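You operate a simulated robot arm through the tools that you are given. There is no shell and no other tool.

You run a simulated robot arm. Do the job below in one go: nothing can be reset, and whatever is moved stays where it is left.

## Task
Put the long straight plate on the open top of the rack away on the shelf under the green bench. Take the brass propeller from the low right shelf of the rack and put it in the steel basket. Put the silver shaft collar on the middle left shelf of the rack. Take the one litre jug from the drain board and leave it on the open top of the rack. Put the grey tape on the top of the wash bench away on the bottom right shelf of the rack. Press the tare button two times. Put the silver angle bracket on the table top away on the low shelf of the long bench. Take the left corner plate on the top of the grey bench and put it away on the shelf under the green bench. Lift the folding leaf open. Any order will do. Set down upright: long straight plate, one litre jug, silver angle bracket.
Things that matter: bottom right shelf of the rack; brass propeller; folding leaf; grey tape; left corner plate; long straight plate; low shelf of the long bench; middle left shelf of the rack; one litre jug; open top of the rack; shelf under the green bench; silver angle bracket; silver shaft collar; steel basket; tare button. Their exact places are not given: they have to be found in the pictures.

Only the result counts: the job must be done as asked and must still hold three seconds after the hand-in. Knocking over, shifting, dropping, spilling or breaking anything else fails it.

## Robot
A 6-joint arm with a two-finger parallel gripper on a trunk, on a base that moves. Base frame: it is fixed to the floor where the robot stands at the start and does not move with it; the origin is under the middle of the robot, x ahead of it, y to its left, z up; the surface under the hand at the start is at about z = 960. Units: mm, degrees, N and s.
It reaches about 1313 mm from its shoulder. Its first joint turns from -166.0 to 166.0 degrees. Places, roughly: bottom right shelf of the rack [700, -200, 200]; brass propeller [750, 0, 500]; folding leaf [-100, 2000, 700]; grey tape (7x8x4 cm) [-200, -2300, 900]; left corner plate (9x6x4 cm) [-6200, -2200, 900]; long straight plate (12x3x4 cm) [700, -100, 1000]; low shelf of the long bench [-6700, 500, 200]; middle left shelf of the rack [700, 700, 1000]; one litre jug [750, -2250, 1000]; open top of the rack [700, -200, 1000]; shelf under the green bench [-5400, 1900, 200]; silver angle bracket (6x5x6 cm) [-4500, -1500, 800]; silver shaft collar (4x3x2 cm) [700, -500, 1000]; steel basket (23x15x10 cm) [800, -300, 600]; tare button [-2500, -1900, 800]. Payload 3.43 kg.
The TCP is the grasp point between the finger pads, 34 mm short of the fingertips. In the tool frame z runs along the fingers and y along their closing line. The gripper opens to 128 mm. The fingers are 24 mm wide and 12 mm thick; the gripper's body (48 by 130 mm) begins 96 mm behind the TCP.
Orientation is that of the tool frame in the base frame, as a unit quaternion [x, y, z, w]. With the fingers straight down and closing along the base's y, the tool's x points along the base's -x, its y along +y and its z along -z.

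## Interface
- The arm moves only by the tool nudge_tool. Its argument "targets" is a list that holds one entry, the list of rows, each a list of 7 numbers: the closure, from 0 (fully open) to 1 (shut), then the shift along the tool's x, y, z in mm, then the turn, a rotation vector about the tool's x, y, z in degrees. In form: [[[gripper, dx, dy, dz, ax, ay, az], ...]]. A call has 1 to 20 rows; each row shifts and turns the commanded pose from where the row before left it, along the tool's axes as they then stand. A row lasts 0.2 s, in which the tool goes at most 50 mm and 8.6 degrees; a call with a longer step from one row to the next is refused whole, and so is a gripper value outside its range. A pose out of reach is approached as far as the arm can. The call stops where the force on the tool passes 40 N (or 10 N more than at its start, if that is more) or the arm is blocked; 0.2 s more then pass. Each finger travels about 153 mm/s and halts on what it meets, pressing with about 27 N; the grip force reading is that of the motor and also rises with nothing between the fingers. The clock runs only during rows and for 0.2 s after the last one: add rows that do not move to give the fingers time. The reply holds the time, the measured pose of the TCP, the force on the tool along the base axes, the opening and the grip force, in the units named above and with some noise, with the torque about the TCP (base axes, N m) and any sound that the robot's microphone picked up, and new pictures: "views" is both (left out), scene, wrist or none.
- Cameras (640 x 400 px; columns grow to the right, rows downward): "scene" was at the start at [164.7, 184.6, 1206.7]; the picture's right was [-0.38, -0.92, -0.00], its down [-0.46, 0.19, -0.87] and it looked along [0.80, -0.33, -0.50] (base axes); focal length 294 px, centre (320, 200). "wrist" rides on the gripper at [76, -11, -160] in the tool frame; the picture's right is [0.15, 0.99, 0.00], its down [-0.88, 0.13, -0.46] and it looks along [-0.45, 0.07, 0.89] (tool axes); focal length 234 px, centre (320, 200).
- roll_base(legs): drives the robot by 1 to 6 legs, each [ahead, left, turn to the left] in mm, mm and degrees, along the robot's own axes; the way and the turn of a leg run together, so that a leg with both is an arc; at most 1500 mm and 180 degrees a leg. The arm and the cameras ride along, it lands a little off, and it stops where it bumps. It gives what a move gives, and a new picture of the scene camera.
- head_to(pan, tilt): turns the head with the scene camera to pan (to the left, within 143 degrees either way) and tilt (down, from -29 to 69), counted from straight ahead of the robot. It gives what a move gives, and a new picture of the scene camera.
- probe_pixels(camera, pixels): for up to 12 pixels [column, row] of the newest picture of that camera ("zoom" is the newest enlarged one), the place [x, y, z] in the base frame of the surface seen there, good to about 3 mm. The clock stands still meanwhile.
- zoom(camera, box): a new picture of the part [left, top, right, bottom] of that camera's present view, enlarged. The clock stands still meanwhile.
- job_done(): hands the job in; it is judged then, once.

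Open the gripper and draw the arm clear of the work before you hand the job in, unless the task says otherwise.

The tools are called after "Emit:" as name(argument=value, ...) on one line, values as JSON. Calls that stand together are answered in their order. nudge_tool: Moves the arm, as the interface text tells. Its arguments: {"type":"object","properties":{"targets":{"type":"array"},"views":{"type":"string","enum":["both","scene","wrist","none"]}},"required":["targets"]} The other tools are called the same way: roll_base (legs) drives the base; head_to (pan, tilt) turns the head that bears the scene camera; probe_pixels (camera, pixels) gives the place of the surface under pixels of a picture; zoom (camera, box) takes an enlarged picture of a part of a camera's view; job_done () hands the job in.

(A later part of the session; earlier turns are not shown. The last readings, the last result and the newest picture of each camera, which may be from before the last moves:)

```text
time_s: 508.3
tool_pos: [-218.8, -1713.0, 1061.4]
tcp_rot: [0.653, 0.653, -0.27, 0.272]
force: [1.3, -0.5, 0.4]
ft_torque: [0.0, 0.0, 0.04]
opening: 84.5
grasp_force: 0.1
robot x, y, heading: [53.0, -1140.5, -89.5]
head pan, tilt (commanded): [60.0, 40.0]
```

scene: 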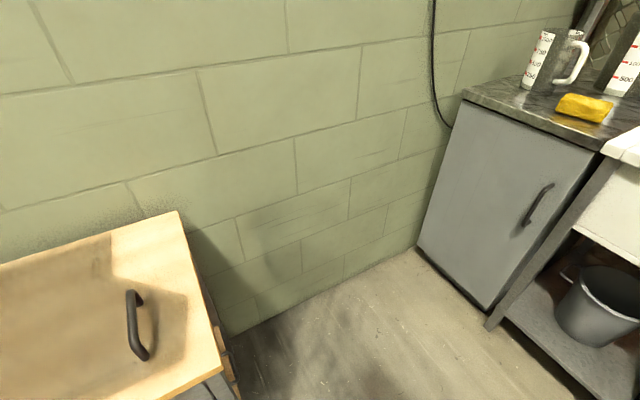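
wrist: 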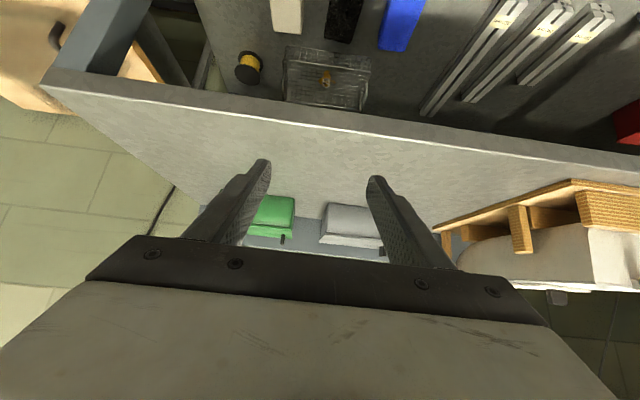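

I probe the side table's corner, the wall, the drain-board cabinet and the jugs to plan the base position.

Emit:
probe_pixels(camera="scene", pixels=[[178, 213], [228, 372], [240, 330], [417, 255], [485, 308], [465, 95], [600, 150], [350, 180], [545, 90], [575, 70], [540, 45], [620, 90]])

Emit:
head_to(pan=35, tilt=15)

Emit:
zoom(camera="scene", box=[230, 130, 390, 230])

```text
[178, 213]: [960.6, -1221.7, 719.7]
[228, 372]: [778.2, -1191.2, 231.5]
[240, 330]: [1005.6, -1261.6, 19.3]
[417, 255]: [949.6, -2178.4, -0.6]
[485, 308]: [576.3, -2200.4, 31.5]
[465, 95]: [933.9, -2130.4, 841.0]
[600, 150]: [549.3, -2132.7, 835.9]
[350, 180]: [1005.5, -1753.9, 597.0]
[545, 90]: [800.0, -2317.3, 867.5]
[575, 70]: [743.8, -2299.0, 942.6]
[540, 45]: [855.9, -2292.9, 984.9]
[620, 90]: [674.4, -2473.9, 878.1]
```

```text
time_s: 509.2
tool_pos: [-219.4, -1712.5, 1060.2]
tcp_rot: [0.652, 0.654, -0.269, 0.273]
force: [-0.1, 0.5, -0.2]
ft_torque: [0.01, 0.01, -0.01]
opening: 84.4
grasp_force: 0.1
robot x, y, heading: [51.5, -1140.2, -89.4]
head pan, tilt (commanded): [35.0, 15.0]
```

scene: 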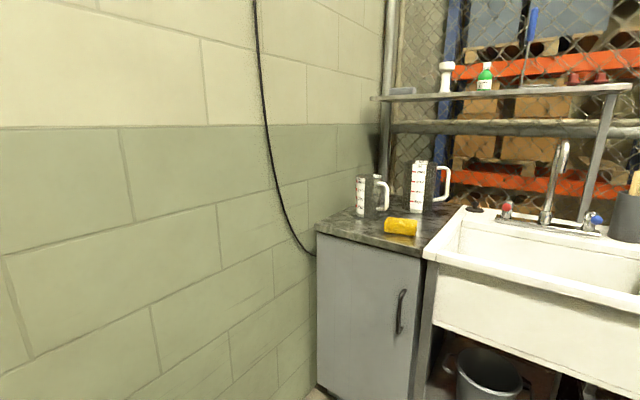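

```text
4.00 times, centred on (310, 180) of scene
```

zoom: 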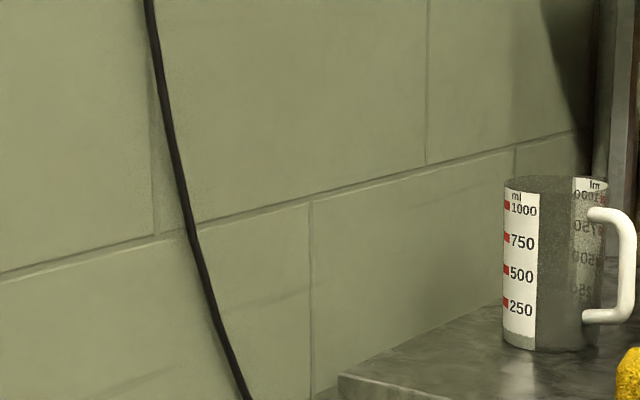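

I zoom on the one-litre jug itself and probe rim, body, handle and base.

Emit:
zoom(camera="scene", box=[335, 155, 455, 230])

Emit:
probe_pixels(camera="zoom", pixels=[[110, 115], [160, 110], [205, 115], [120, 290], [160, 300], [200, 290], [110, 200], [240, 130], [278, 170], [270, 270], [225, 285], [160, 200]])

```text
5.33 times, centred on (395, 192) of scene
```

zoom: 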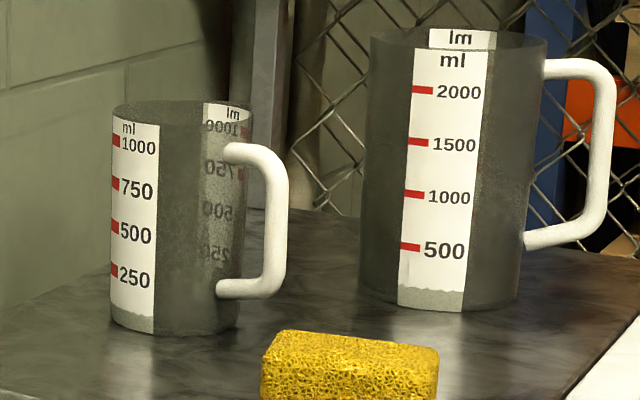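

```text
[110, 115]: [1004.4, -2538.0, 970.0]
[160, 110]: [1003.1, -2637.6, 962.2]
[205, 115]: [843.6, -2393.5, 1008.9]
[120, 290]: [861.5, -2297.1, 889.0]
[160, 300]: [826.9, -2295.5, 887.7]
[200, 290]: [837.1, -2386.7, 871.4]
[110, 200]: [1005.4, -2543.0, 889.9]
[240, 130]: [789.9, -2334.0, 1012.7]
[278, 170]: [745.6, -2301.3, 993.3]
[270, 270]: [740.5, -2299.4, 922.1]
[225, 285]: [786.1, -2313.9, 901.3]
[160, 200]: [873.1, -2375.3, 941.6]
```

Jug: centre ≈(838,-2345), radius ≈51, z 866–1013, handle pointing (-x,+y). A top-down grasp with the fingers across the handle direction fits. I probe the overhead shelf and neighbours for clearance.

Emit:
probe_pixels(camera="scene", pixels=[[385, 98], [450, 95], [560, 90], [445, 80], [418, 190], [430, 205], [445, 185], [405, 225], [390, 228], [300, 200], [395, 60], [500, 128]])

Emit:
roll_base(legs=[[250, 0, -0.6], [0, 340, 0], [150, 0, 0]])

Emit:
head_to(pan=25, tilt=25)

```text
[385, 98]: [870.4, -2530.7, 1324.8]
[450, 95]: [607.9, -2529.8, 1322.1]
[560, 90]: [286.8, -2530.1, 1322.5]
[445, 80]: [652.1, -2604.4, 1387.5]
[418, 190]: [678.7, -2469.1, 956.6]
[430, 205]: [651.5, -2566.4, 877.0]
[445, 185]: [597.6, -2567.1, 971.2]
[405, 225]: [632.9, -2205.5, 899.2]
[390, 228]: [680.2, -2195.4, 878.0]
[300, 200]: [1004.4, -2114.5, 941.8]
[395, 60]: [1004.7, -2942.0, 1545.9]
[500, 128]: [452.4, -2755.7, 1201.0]
```

```text
time_s: 512.4
tool_pos: [39.4, -1959.8, 1060.5]
tcp_rot: [0.655, 0.651, -0.271, 0.272]
force: [-0.6, -0.5, 0.2]
ft_torque: [0.0, 0.03, -0.01]
opening: 84.6
grasp_force: 0.0
robot x, y, heading: [313.6, -1388.4, -90.1]
head pan, tilt (commanded): [35.0, 15.0]
stopped in leg 2: the robot was blocked; the commanded pose is now the measured one
```

scene: 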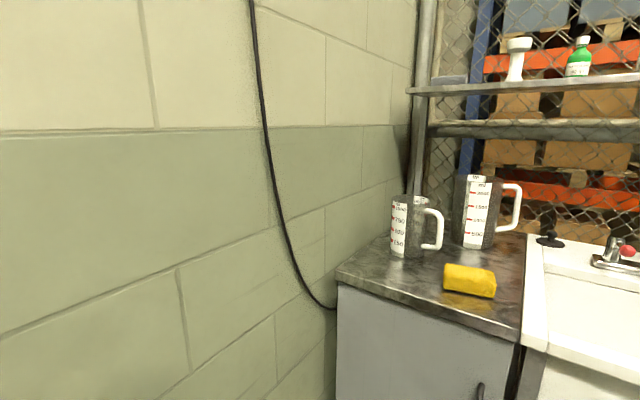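

```text
time_s: 513.1
tool_pos: [38.8, -1959.5, 1061.7]
tcp_rot: [0.655, 0.651, -0.271, 0.271]
force: [-0.4, 0.3, 0.3]
ft_torque: [0.0, 0.0, 0.0]
opening: 84.4
grasp_force: 0.2
robot x, y, heading: [313.3, -1388.5, -89.9]
head pan, tilt (commanded): [25.0, 25.0]
```

scene: 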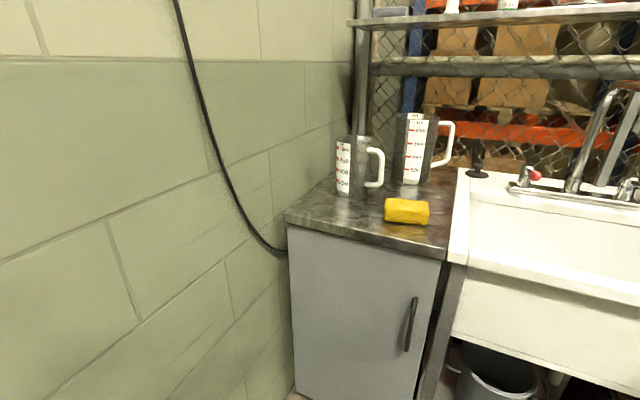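

It bumped gently beside the side table. I probe the sink's front and the side table's present position before going on.

Emit:
probe_pixels(camera="scene", pixels=[[470, 270], [560, 320], [460, 230], [300, 225], [430, 250], [340, 140], [375, 150], [383, 170], [347, 190], [408, 212], [335, 180]])

Emit:
head_to(pan=110, tilt=45)

```text
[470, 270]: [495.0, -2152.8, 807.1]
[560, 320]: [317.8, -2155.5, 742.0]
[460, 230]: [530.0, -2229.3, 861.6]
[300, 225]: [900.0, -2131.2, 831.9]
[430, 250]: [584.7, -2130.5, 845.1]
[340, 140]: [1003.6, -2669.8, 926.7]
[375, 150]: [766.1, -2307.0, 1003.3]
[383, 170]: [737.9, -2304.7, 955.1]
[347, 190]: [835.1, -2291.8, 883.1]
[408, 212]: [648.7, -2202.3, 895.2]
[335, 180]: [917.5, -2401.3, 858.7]
```

```text
time_s: 514.7
tool_pos: [39.1, -1959.0, 1060.9]
tcp_rot: [0.655, 0.651, -0.271, 0.272]
force: [0.8, -0.2, -0.4]
ft_torque: [-0.02, 0.03, -0.01]
opening: 84.5
grasp_force: 0.1
robot x, y, heading: [314.4, -1387.4, -89.7]
head pan, tilt (commanded): [110.0, 45.0]
```

scene: 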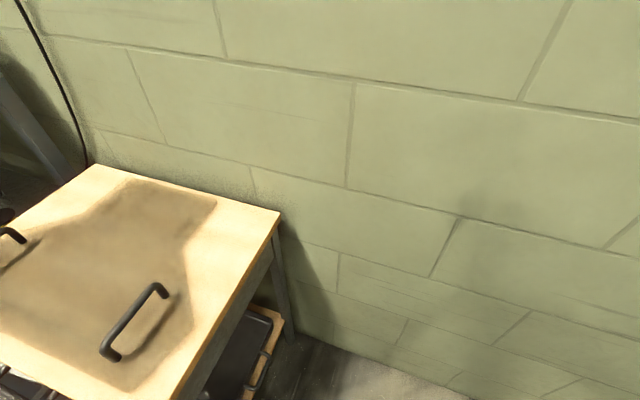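

Emit:
probe_pixels(camera="scene", pixels=[[275, 217], [170, 393], [240, 275], [160, 290], [108, 350], [95, 168]])

Emit:
head_to(pan=120, tilt=65)

```text
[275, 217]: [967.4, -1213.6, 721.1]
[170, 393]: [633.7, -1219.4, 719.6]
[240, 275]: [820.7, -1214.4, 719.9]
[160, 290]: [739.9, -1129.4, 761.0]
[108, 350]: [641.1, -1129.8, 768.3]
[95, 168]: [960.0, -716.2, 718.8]
```

```text
time_s: 515.6
tool_pos: [37.9, -1958.4, 1061.0]
tcp_rot: [0.656, 0.65, -0.271, 0.271]
force: [0.1, 0.1, -0.9]
ft_torque: [0.0, 0.0, -0.02]
opening: 84.6
grasp_force: 0.1
robot x, y, heading: [309.3, -1391.3, -89.8]
head pan, tilt (commanded): [120.0, 65.0]
```

scene: 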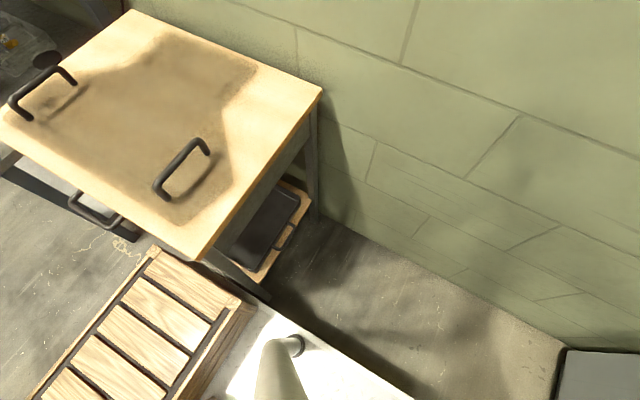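

The side table has not moved. I step 30 mm away from it, then go ahead 230 mm toward the drain board.

Emit:
roll_base(legs=[[0, -30, 0], [230, 0, 0]])

Emit:
head_to(pan=35, tilt=25)

```text
time_s: 517.7
tool_pos: [8.3, -2190.5, 1061.4]
tcp_rot: [0.655, 0.65, -0.272, 0.272]
force: [0.6, -0.1, -0.2]
ft_torque: [0.0, -0.02, 0.0]
opening: 84.4
grasp_force: 0.0
robot x, y, heading: [286.5, -1621.6, -90.0]
head pan, tilt (commanded): [120.0, 65.0]
```

scene: 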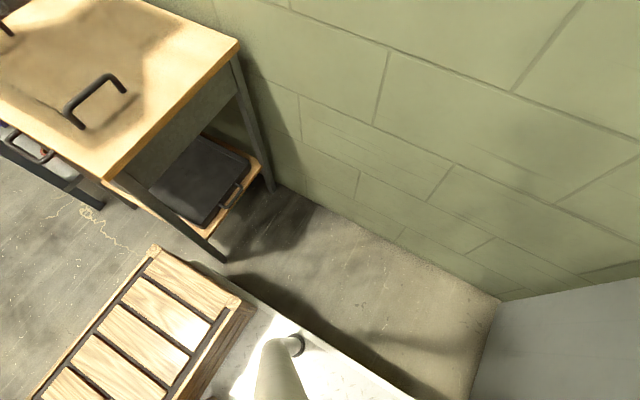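

```text
time_s: 519.3
tool_pos: [8.7, -2190.5, 1060.1]
tcp_rot: [0.655, 0.651, -0.271, 0.271]
force: [0.8, 0.2, 0.0]
ft_torque: [0.01, 0.01, 0.0]
opening: 84.2
grasp_force: 0.1
robot x, y, heading: [287.6, -1617.4, -90.0]
head pan, tilt (commanded): [35.0, 25.0]
```

scene: 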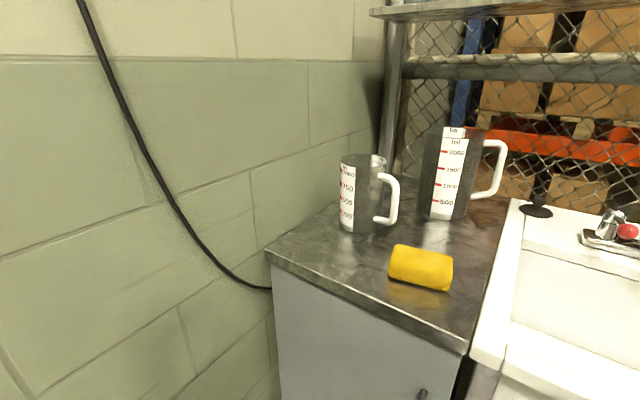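

The jug is at (365,195), left of the base. I bring the hand across in front of the sink first.

Emit:
nudge_tool(targets=[[[0.34, 9.9, 20, -9.9, 0, 0, 0], [0.34, 9.9, 44, -9.9, 0, 0, 0], [0.34, 9.9, 44, -9.9, 0, 0, 0], [0.34, 9.9, 44, -9.9, 0, 0, 0], [0.34, 9.9, 44, -9.9, 0, 0, 0], [0.34, 9.9, 44, -9.9, 0, 0, 0], [0.34, 9.9, 44, -9.9, 0, 0, 0], [0.34, 9.9, 44, -9.9, 0, 0, 0], [0.34, 9.9, 44, -9.9, 0, 0, 0], [0.34, 9.9, 44, -9.9, 0, 0, 0], [0.34, 0, 0, 0, 0, 0, 0]]], views="both")

```text
time_s: 520.3
tool_pos: [77.2, -2194.5, 1013.1]
tcp_rot: [0.694, 0.641, -0.19, 0.268]
force: [-0.2, -0.2, -0.1]
ft_torque: [-0.03, -0.03, -0.01]
opening: 84.7
grasp_force: 0.1
robot x, y, heading: [287.0, -1619.9, -89.9]
head pan, tilt (commanded): [35.0, 25.0]
stopped in row 4: the arm was blocked; the commanded pose is now the measured one
```

scene: 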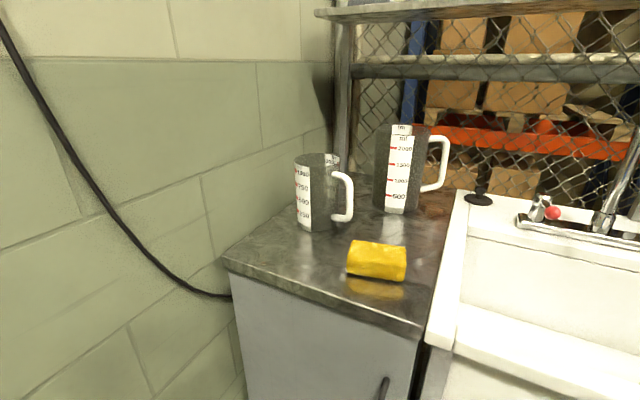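
wrist: 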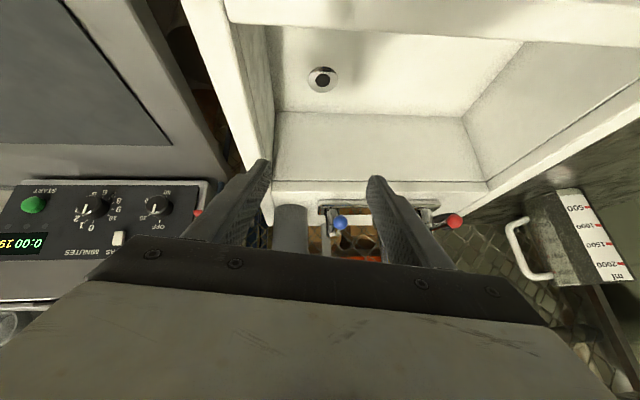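

The arm's elbow met the head when swinging left, so I should turn the base instead. I move the hand back right and up to free it.

Emit:
nudge_tool(targets=[[[0.34, 0, -20, 0, 0, 0, 0], [0.34, 0, -34, 0, 0, 0, 0], [0.34, 0, -34, 0, 0, 0, 0], [0.34, -15, 0, -17, 0, 0, 0], [0.34, -15, 0, -17, 0, 0, 0], [0.34, 0, 0, 0, 0, 0, 0]]], views="both")

```text
time_s: 521.7
tool_pos: [-16.7, -2193.8, 1045.5]
tcp_rot: [0.694, 0.64, -0.191, 0.268]
force: [0.0, -1.1, 0.8]
ft_torque: [-0.01, -0.01, 0.01]
opening: 84.5
grasp_force: 0.0
robot x, y, heading: [284.6, -1618.6, -89.9]
head pan, tilt (commanded): [35.0, 25.0]
```

scene: 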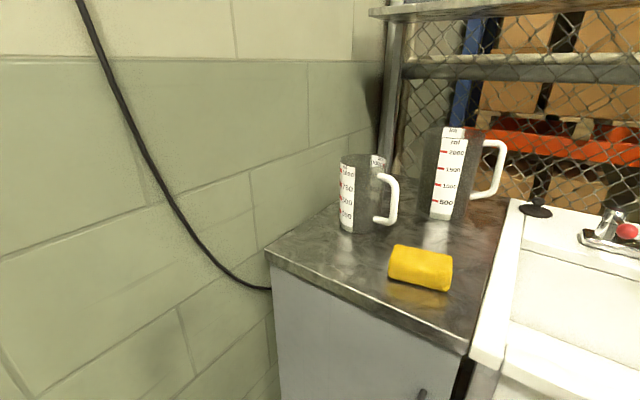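
wrist: 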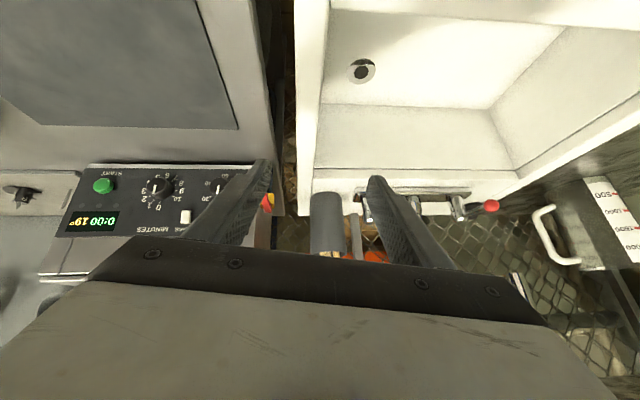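

The head is free again. Before turning the base, I check the faucet's position relative to the hand's sweep.

Emit:
head_to(pan=5, tilt=25)

Emit:
probe_pixels(camera="scene", pixels=[[392, 95], [400, 60], [385, 130], [405, 40], [395, 150], [370, 205], [450, 180]])

```text
time_s: 522.6
tool_pos: [-13.8, -2192.7, 1045.5]
tcp_rot: [0.694, 0.641, -0.19, 0.268]
force: [0.1, 0.2, 0.1]
ft_torque: [-0.03, -0.01, 0.0]
opening: 84.5
grasp_force: 0.1
robot x, y, heading: [285.1, -1617.9, -90.3]
head pan, tilt (commanded): [5.0, 25.0]
```

scene: 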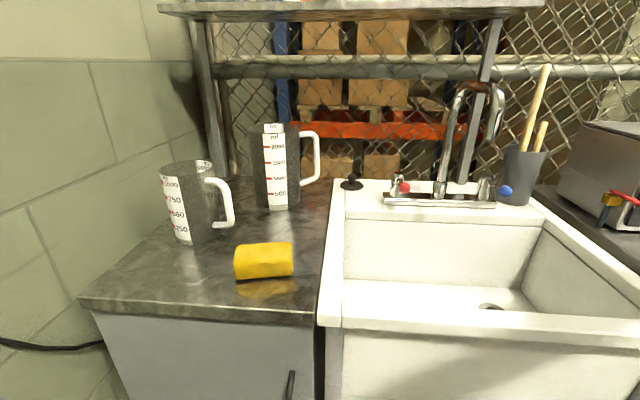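

```text
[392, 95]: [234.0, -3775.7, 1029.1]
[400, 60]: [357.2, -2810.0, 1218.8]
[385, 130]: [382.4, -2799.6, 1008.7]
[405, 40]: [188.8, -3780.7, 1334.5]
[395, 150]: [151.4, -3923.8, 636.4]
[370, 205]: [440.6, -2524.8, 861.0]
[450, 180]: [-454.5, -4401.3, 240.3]
```

Emit:
probe_pixels(camera="scene", pixels=[[447, 140], [455, 100], [475, 86], [497, 110], [494, 130], [440, 190], [486, 190], [402, 187], [545, 80], [520, 160]])

```text
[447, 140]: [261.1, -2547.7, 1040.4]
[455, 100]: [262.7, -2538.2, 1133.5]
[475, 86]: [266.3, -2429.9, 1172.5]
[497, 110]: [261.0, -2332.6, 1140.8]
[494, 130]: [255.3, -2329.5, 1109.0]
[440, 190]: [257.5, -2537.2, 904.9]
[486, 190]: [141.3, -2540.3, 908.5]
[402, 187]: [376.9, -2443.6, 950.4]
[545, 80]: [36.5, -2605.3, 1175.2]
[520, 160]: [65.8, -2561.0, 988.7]
```

The spout reaches to (258,-2330) at z≈1100. I back up 150 mm, turn left 50°, and go forward 100 mm, which keeps the hand clear of it.

Emit:
roll_base(legs=[[-150, 0, 0], [0, 0, 50], [100, 0, 0]])

Emit:
head_to(pan=-10, tilt=25)

```text
time_s: 527.0
tool_pos: [607.3, -2133.0, 1046.7]
tcp_rot: [0.359, 0.873, -0.06, 0.323]
force: [0.9, -0.6, 0.5]
ft_torque: [0.01, -0.02, 0.03]
opening: 84.6
grasp_force: 0.0
robot x, y, heading: [362.0, -1530.0, -39.8]
head pan, tilt (commanded): [5.0, 25.0]
```

scene: 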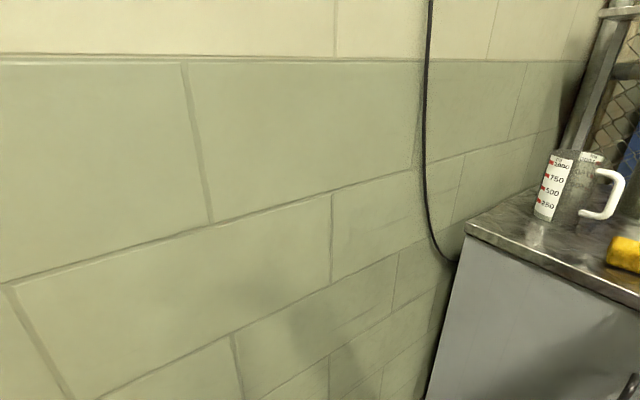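

```text
time_s: 527.8
tool_pos: [606.8, -2134.1, 1045.1]
tcp_rot: [0.359, 0.874, -0.059, 0.323]
force: [-0.4, 0.5, 1.0]
ft_torque: [-0.02, -0.03, 0.03]
opening: 84.5
grasp_force: 0.2
robot x, y, heading: [357.8, -1533.1, -40.2]
head pan, tilt (commanded): [-10.0, 25.0]
```

scene: 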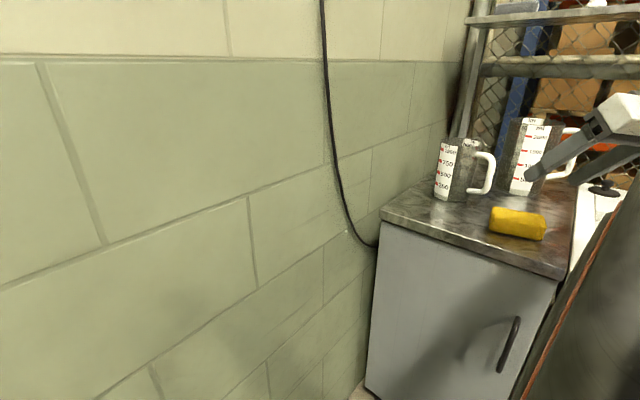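

The jug is now in front, at (460,170). I zoom and probe it for the final grasp geometry.

Emit:
zoom(camera="scene", box=[415, 125, 511, 215])

Emit:
probe_pixels(camera="zoom", pixels=[[210, 120], [190, 200], [180, 300], [350, 100], [360, 110], [180, 125], [260, 110], [430, 140], [460, 180], [440, 290], [350, 290], [200, 325]])

```text
4.44 times, centred on (463, 170) of scene
```

zoom: 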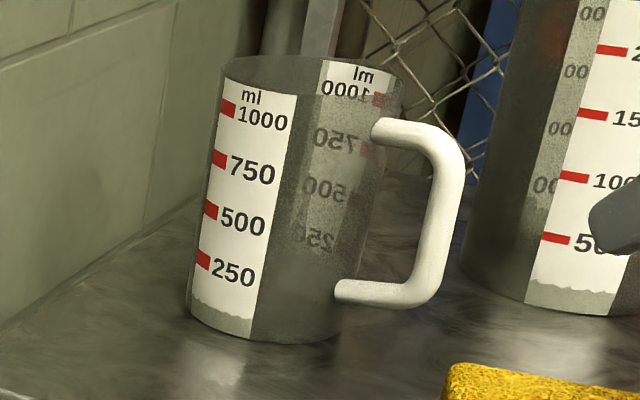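

```text
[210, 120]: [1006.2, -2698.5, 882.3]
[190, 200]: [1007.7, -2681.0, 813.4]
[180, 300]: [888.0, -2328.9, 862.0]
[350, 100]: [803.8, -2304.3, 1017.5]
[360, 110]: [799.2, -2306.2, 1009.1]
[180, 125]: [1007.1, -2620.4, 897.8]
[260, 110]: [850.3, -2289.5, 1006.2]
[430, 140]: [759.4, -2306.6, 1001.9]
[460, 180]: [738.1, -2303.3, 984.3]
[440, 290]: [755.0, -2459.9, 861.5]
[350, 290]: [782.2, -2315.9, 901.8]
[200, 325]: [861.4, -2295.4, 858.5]
```

Jug centre (841,-2341), radius ≈52 at the top, rim z≈1018, handle toward 159°. I move the base 80 mm closer and turn the hand straight down with the fingers across the handle direction.

Emit:
roll_base(legs=[[80, 0, 0]])

Emit:
nudge_tool(targets=[[[0.2, 0, 0, -5, 0.6, 7.68, -2.83], [0.1, 0, 0, -5, 0.6, 7.68, -2.83], [0, 0, 0, -5, 0.6, 7.68, -2.83], [0, 0, 0, -5, 0.6, 7.68, -2.83], [0, 0, 0, -5, 0.6, 7.68, -2.83], [0, 0, 0, 0, 0, 0, 0]]], views="both")

```text
time_s: 528.8
tool_pos: [669.4, -2186.0, 1046.5]
tcp_rot: [0.359, 0.874, -0.059, 0.324]
force: [-0.3, 1.1, -0.9]
ft_torque: [-0.03, -0.03, -0.02]
opening: 84.5
grasp_force: 0.0
robot x, y, heading: [420.5, -1588.8, -40.3]
head pan, tilt (commanded): [-10.0, 25.0]
```

scene: 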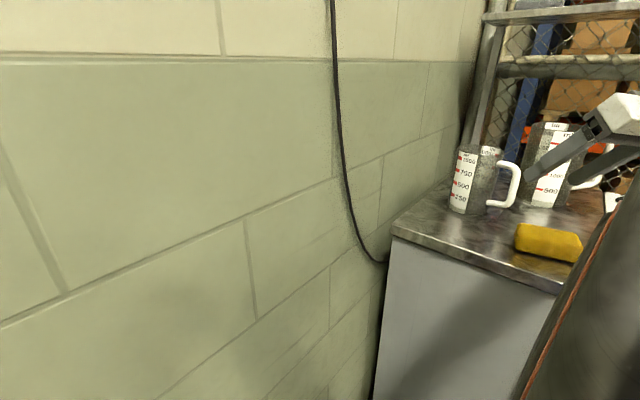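

```text
time_s: 530.2
tool_pos: [658.7, -2179.5, 1068.4]
tcp_rot: [0.259, 0.966, 0.0, -0.002]
force: [-0.1, 0.6, -1.1]
ft_torque: [0.01, -0.02, 0.0]
opening: 127.7
grasp_force: 0.0
robot x, y, heading: [421.7, -1584.4, -40.0]
head pan, tilt (commanded): [-10.0, 25.0]
```

scene: 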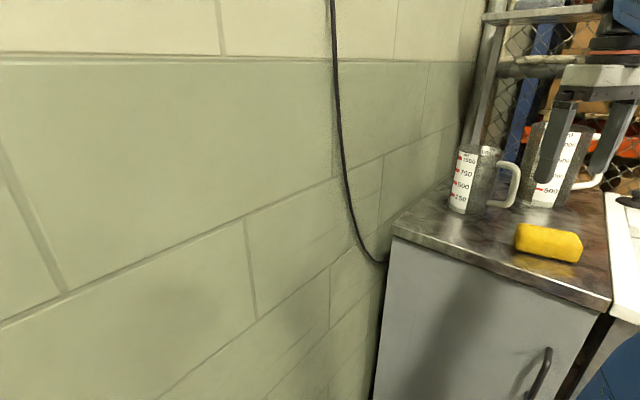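
wrist: 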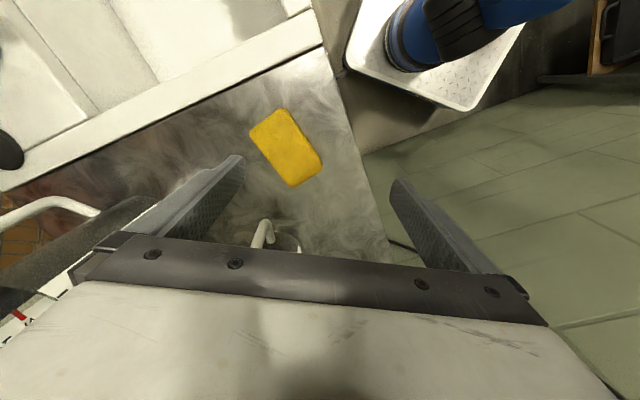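

The hand points straight down with fingers across the handle direction. I raise slightly and move over the jug.

Emit:
nudge_tool(targets=[[[0, 0, 0, -20, 0, 0, 0], [0, -20, -4, 0, 0, 0, 0], [0, -36, -7.3, 0, 0, 0, 0], [0, -36, -7.3, 0, 0, 0, 0], [0, -36, -7.3, 0, 0, 0, 0], [0, -36, -7.3, 0, 0, 0, 0], [0, -36, -7.3, 0, 0, 0, 0], [0, -30, -6, 0, 0, 0, 0], [0, 0, 0, 0, 0, 0, 0]]], views="both")

```text
time_s: 532.2
tool_pos: [837.2, -2336.6, 1087.3]
tcp_rot: [0.259, 0.966, 0.001, -0.001]
force: [0.1, 0.1, 0.1]
ft_torque: [-0.04, -0.01, 0.01]
opening: 128.0
grasp_force: 0.0
robot x, y, heading: [424.9, -1583.8, -39.8]
head pan, tilt (commanded): [-10.0, 25.0]
```

scene: 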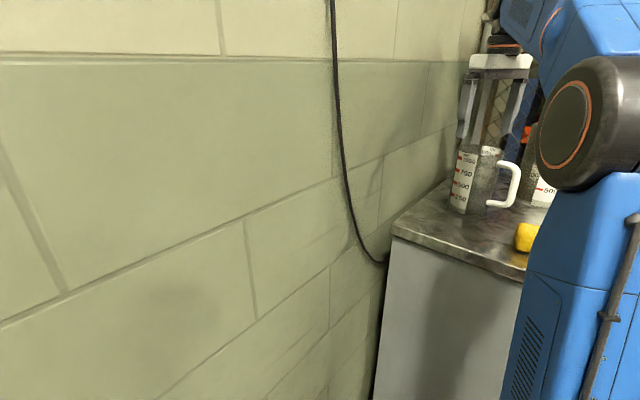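
wrist: 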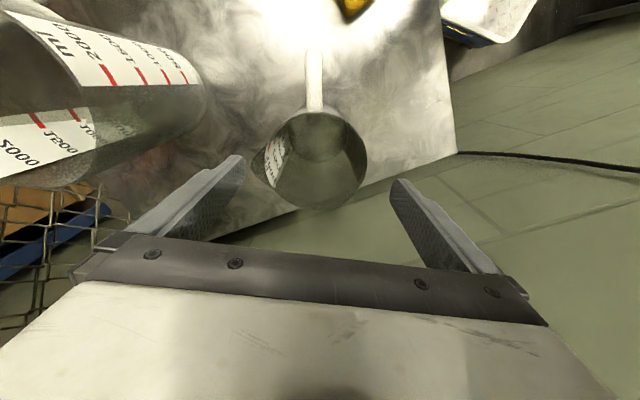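

The jug's rim is between the fingers. I zoom in to check centring and diameter.

Emit:
zoom(camera="wrist", box=[220, 90, 420, 230])

Emit:
probe_pixels(camera="zoom", pixels=[[100, 240], [465, 240], [300, 375], [280, 75], [150, 180], [140, 215], [420, 130], [170, 320], [440, 310], [300, 200], [245, 100], [470, 280]])

```text
2.86 times, centred on (320, 160) of wrist
```

zoom: 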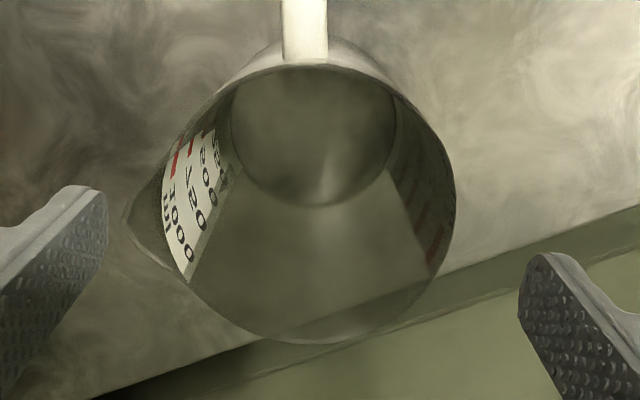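

```text
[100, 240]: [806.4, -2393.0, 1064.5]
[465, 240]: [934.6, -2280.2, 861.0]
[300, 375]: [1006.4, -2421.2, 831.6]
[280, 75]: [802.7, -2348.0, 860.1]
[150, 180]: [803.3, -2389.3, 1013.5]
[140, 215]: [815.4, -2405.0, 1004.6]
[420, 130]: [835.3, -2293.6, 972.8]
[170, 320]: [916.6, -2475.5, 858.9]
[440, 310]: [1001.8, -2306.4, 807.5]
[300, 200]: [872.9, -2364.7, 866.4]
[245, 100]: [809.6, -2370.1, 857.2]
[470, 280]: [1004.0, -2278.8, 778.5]
```

The spout points toward my left finger (240°), so this closing line is bad. I rotate the hand 45° so the fingers land between spout and handle.

Emit:
nudge_tool(targets=[[[0, 0, 0, 0, 0, 0, -7.5], [0, 0, 0, 0, 0, 0, -7.5], [0, 0, 0, 0, 0, 0, -7.5], [0, 0, 0, 0, 0, 0, -7.5], [0, 0, 0, 0, 0, 0, -7.5], [0, 0, 0, 0, 0, 0, -7.5], [0, 0, 0, 0, 0, 0, 0]]], views="wrist")

Emit:
zoom(camera="wrist", box=[220, 90, 420, 230])

```text
time_s: 533.8
tool_pos: [836.3, -2336.1, 1087.3]
tcp_rot: [-0.131, 0.991, 0.001, 0.0]
force: [0.0, 0.8, 0.5]
ft_torque: [0.0, 0.0, -0.03]
opening: 128.0
grasp_force: 0.1
robot x, y, heading: [415.6, -1585.5, -39.7]
head pan, tilt (commanded): [-10.0, 25.0]
```

wrist: 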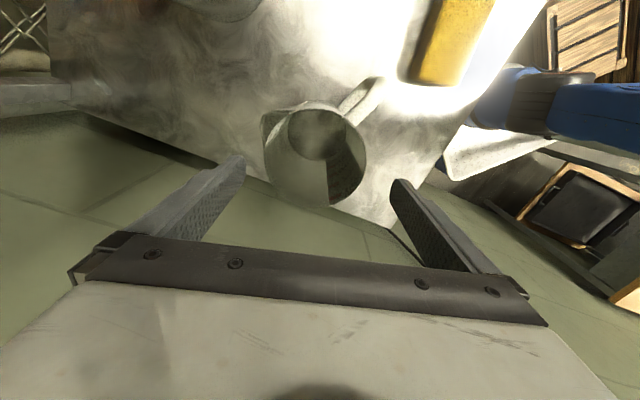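

```text
2.86 times, centred on (320, 160) of wrist
```

zoom: 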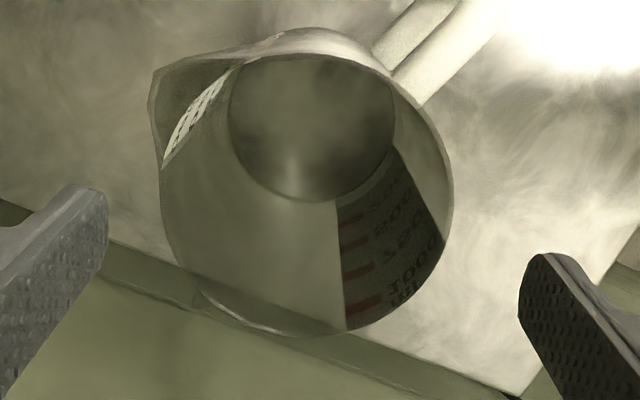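

The fingers now lie between spout and handle; a further 7.5° gives more margin. I rotate that, centre on the jug, and descend beside its walls.

Emit:
nudge_tool(targets=[[[0, 0, 0, 0, 0, 0, -7.5], [0, 5, -4, 0, 0, 0, 0], [0, 0, 0, 0, 0, 0, 0]]], views="wrist")

Emit:
zoom(camera="wrist", box=[220, 90, 420, 230])

```text
time_s: 534.6
tool_pos: [834.6, -2341.8, 1086.6]
tcp_rot: [-0.195, 0.981, 0.001, -0.001]
force: [0.0, 0.7, -0.6]
ft_torque: [-0.03, -0.03, 0.04]
opening: 127.8
grasp_force: 0.1
robot x, y, heading: [422.3, -1584.2, -39.9]
head pan, tilt (commanded): [-10.0, 25.0]
```

wrist: 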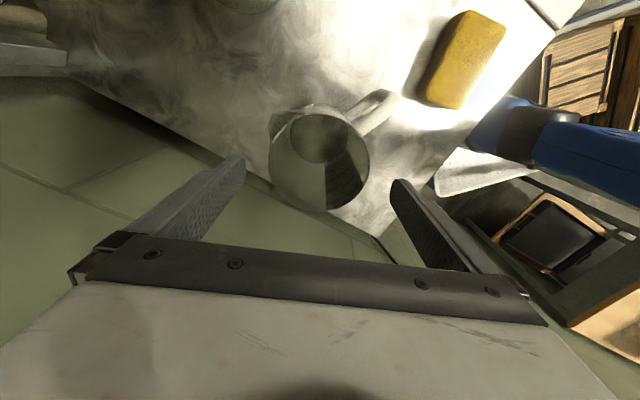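

```text
2.86 times, centred on (320, 160) of wrist
```

zoom: 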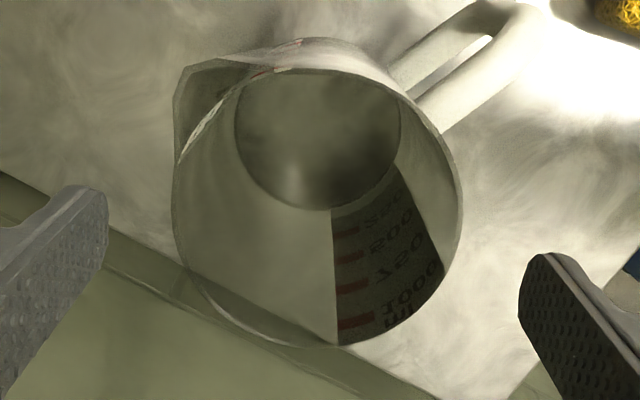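

Well centred now (rim centre ≈ wrist (319,162)). I descend about 125 mm around the jug.

Emit:
nudge_tool(targets=[[[0, 0, 0, 20, 0, 0, 0], [0, 0, 0, 25, 0, 0, 0], [0, 0, 0, 25, 0, 0, 0], [0, 0, 0, 25, 0, 0, 0], [0, 0, 0, 20, 0, 0, 0], [0, 0, 0, 10, 0, 0, 0], [0, 0, 0, 0, 0, 0, 0]]], views="both")

```text
time_s: 536.2
tool_pos: [834.7, -2341.9, 962.7]
tcp_rot: [-0.195, 0.981, 0.001, -0.001]
force: [0.0, -0.6, -0.7]
ft_torque: [-0.03, -0.01, -0.02]
opening: 127.9
grasp_force: 0.0
robot x, y, heading: [422.6, -1588.2, -40.4]
head pan, tilt (commanded): [-10.0, 25.0]
```

scene: 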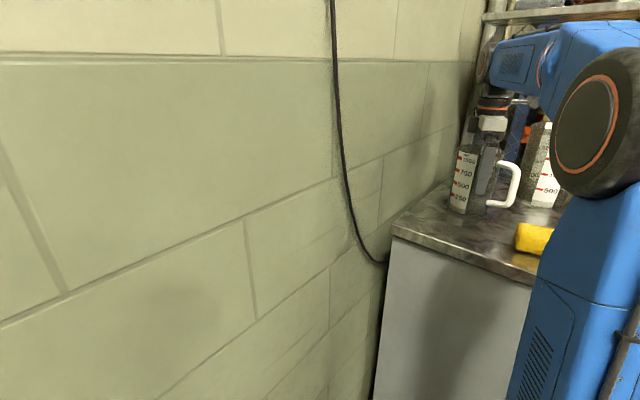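
wrist: 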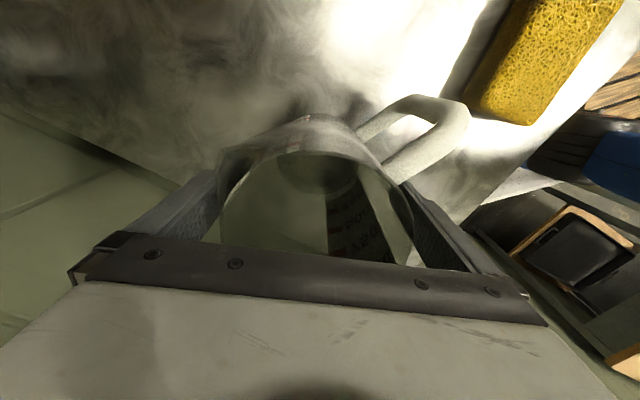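

No contact on the way down. I close slowly on the jug's walls.

Emit:
nudge_tool(targets=[[[0.08, 0, 0, 0, 0, 0, 0], [0.14, 0, 0, 0, 0, 0, 0], [0.2, 0, 0, 0, 0, 0, 0], [0.3, 0, 0, 0, 0, 0, 0], [0.5, 0, 0, 0, 0, 0, 0], [0.7, 0, 0, 0, 0, 0, 0]]], views="wrist")

```text
time_s: 537.6
tool_pos: [833.6, -2341.3, 962.7]
tcp_rot: [-0.195, 0.981, 0.001, 0.0]
force: [-0.2, -0.7, -0.9]
ft_torque: [0.02, 0.02, -0.03]
opening: 100.5
grasp_force: 27.1
robot x, y, heading: [422.1, -1586.6, -40.0]
head pan, tilt (commanded): [-10.0, 25.0]
```

wrist: 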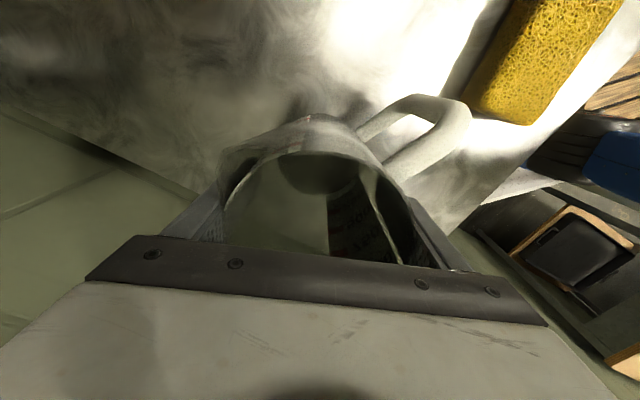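

Gripped at 100.5 mm with 27 N. I lift slowly 60 mm and check.

Emit:
nudge_tool(targets=[[[0.8, 0, 0, -1, 0, 0, 0], [0.8, 0, 0, -2, 0, 0, 0], [0.8, 0, 0, -4, 0, 0, 0], [0.8, 0, 0, -6, 0, 0, 0], [0.8, 0, 0, -10, 0, 0, 0], [0.8, 0, 0, -12, 0, 0, 0], [0.8, 0, 0, -14, 0, 0, 0], [0.8, 0, 0, -10, 0, 0, 0], [0.8, 0, 0, -4, 0, 0, 0], [0.8, 0, 0, 0, 0, 0, 0]]], views="both")

```text
time_s: 539.8
tool_pos: [833.8, -2341.0, 1026.0]
tcp_rot: [-0.195, 0.981, 0.001, 0.0]
force: [-0.5, -0.5, -1.0]
ft_torque: [-0.02, -0.01, 0.02]
opening: 100.1
grasp_force: 27.2
robot x, y, heading: [423.5, -1587.7, -39.9]
head pan, tilt (commanded): [-10.0, 25.0]
```

scene: 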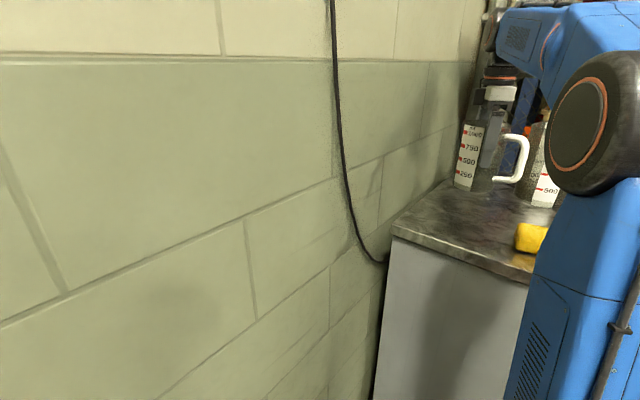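
wrist: 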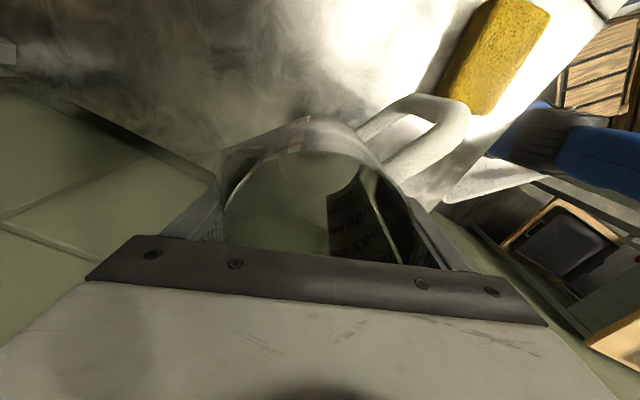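

The jug is lifted upright. I raise it a little and pull it back toward the robot, over the sponge.

Emit:
nudge_tool(targets=[[[0.8, 0, 0, -8, 0, 0, 0], [0.8, 3, 6, -10, 0, 0, 0], [0.8, 8, 15, -5, 0, 0, 0], [0.8, 13, 25, 0, 0, 0, 0], [0.8, 15, 29, 0, 0, 0, 0], [0.8, 15, 29, 0, 0, 0, 0], [0.8, 15, 29, 0, 0, 0, 0], [0.8, 12, 23, 0, 0, 0, 0], [0.8, 7, 14, 0, 0, 0, 0], [0.8, 3, 6, 0, 0, 0, 0], [0.8, 0, 0, 0, 0, 0, 0]]], views="both")

```text
time_s: 542.2
tool_pos: [681.3, -2213.4, 1049.2]
tcp_rot: [-0.195, 0.981, 0.0, 0.0]
force: [-0.2, 0.2, -1.0]
ft_torque: [-0.04, -0.04, -0.04]
opening: 100.6
grasp_force: 27.5
robot x, y, heading: [422.4, -1584.5, -40.1]
head pan, tilt (commanded): [-10.0, 25.0]
```

scene: 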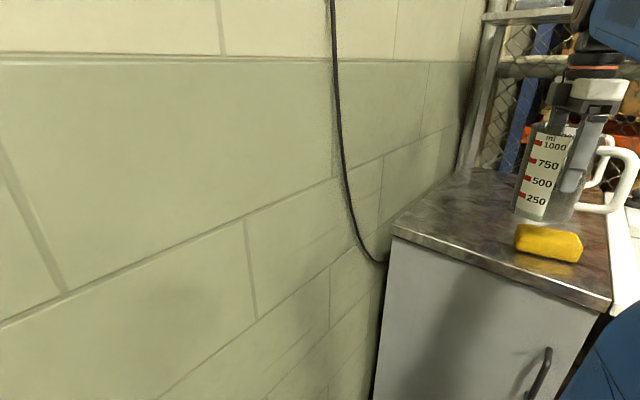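
wrist: 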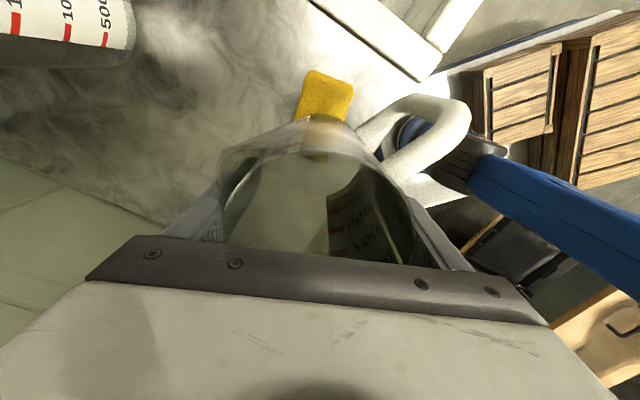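

The jug hangs upright and secure. I back the base out 450 mm, turn left 40° to face the rack side, and back up further.

Emit:
roll_base(legs=[[-450, 0, 0], [0, 0, 40], [-420, 0, 0]])

Emit:
nudge_tool(targets=[[[0.8, 0, 0, 0, 0, 0, 0]]], views="both")

```text
time_s: 549.0
tool_pos: [265.2, -1610.3, 1048.4]
tcp_rot: [-0.521, 0.853, 0.0, -0.001]
force: [-0.1, -0.3, -2.0]
ft_torque: [0.04, -0.04, -0.01]
opening: 100.3
grasp_force: 27.0
robot x, y, heading: [-339.7, -1299.2, 0.3]
head pan, tilt (commanded): [-10.0, 25.0]
```

scene: 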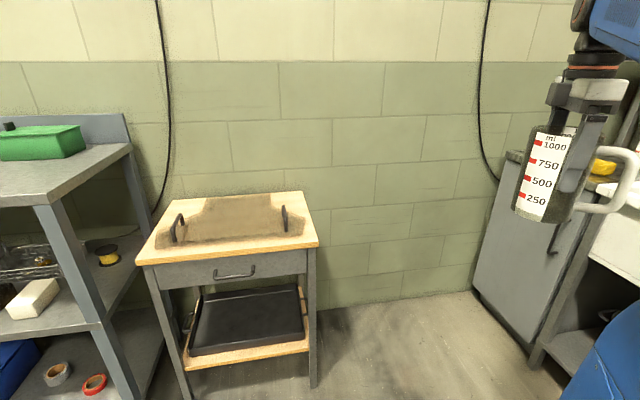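

```text
time_s: 549.4
tool_pos: [265.8, -1610.3, 1049.4]
tcp_rot: [-0.521, 0.854, 0.001, -0.001]
force: [0.5, -0.3, -0.1]
ft_torque: [-0.03, 0.0, 0.0]
opening: 100.2
grasp_force: 27.6
robot x, y, heading: [-334.3, -1296.7, 0.3]
head pan, tilt (commanded): [-10.0, 25.0]
```

scene: 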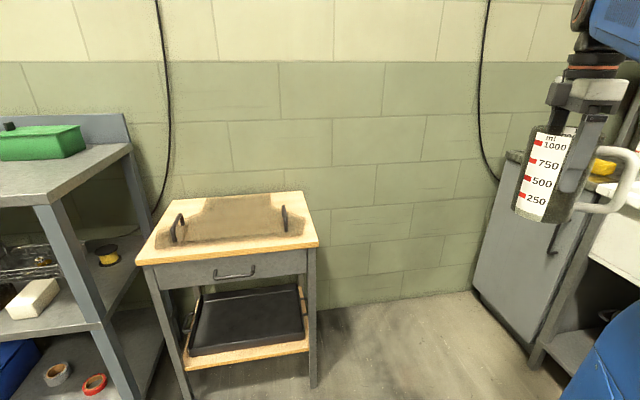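
wrist: 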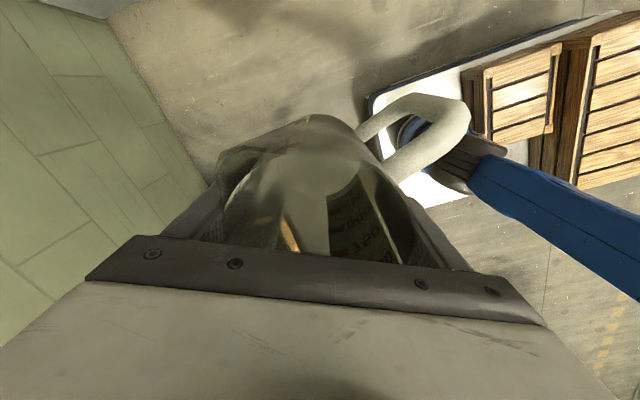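

The jug is steady. I strafe left to the front of the rack's right bay.

Emit:
roll_base(legs=[[0, 1260, -0.3]])

Emit:
head_to(pan=-12, tilt=25)

```text
time_s: 555.7
tool_pos: [263.4, -362.5, 1048.6]
tcp_rot: [-0.518, 0.855, 0.001, -0.001]
force: [0.9, -0.3, -0.5]
ft_torque: [0.02, -0.03, 0.02]
opening: 100.0
grasp_force: 27.3
robot x, y, heading: [-336.5, -45.3, -0.3]
head pan, tilt (commanded): [-10.0, 25.0]
```

scene: 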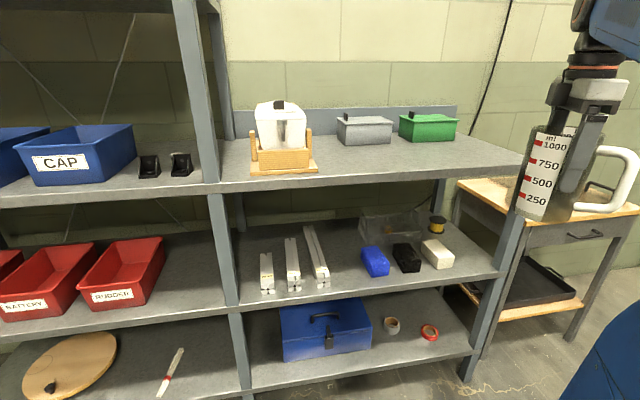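

```text
time_s: 556.3
tool_pos: [263.0, -363.4, 1048.7]
tcp_rot: [-0.518, 0.856, 0.001, 0.0]
force: [0.5, 0.4, -1.2]
ft_torque: [-0.01, -0.05, 0.0]
opening: 100.1
grasp_force: 27.4
robot x, y, heading: [-339.0, -43.8, -0.3]
head pan, tilt (commanded): [-12.0, 25.0]
```

scene: 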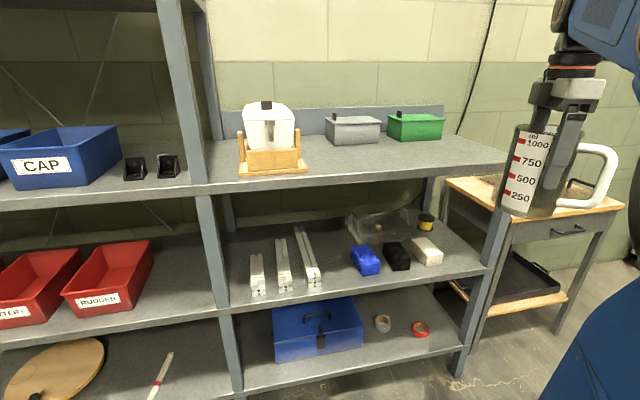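

I probe the rack top's free area and the two boxes' fronts.

Emit:
probe_pixels(camera="scene", pixels=[[350, 142], [330, 145], [380, 140], [415, 138], [388, 138], [400, 160], [340, 165], [300, 172], [480, 165], [400, 176], [430, 155]])

Emit:
nudge_tool(targets=[[[0.8, 0, 0, -8, 0, 0, 0], [0.8, 0, 0, -12, 0, 0, 0], [0.8, 0, 0, -12, 0, 0, 0], [0.8, 0, 0, -6, 0, 0, 0], [0.8, 0, 0, 0, 0, 0, 0]]], views="none")

```text
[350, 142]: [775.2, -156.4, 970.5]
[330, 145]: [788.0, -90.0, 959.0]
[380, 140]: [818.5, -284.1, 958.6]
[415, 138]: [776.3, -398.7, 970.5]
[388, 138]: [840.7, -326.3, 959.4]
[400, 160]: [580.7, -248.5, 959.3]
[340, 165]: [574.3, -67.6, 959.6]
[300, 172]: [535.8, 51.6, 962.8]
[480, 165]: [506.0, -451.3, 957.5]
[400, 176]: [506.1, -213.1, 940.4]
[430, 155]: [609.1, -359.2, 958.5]
```

```text
time_s: 557.5
tool_pos: [262.0, -363.7, 1086.3]
tcp_rot: [-0.518, 0.855, 0.001, 0.0]
force: [-0.1, 0.7, -1.3]
ft_torque: [0.02, -0.01, 0.01]
opening: 100.1
grasp_force: 27.1
robot x, y, heading: [-341.2, -45.7, -0.3]
head pan, tilt (commanded): [-12.0, 25.0]
```

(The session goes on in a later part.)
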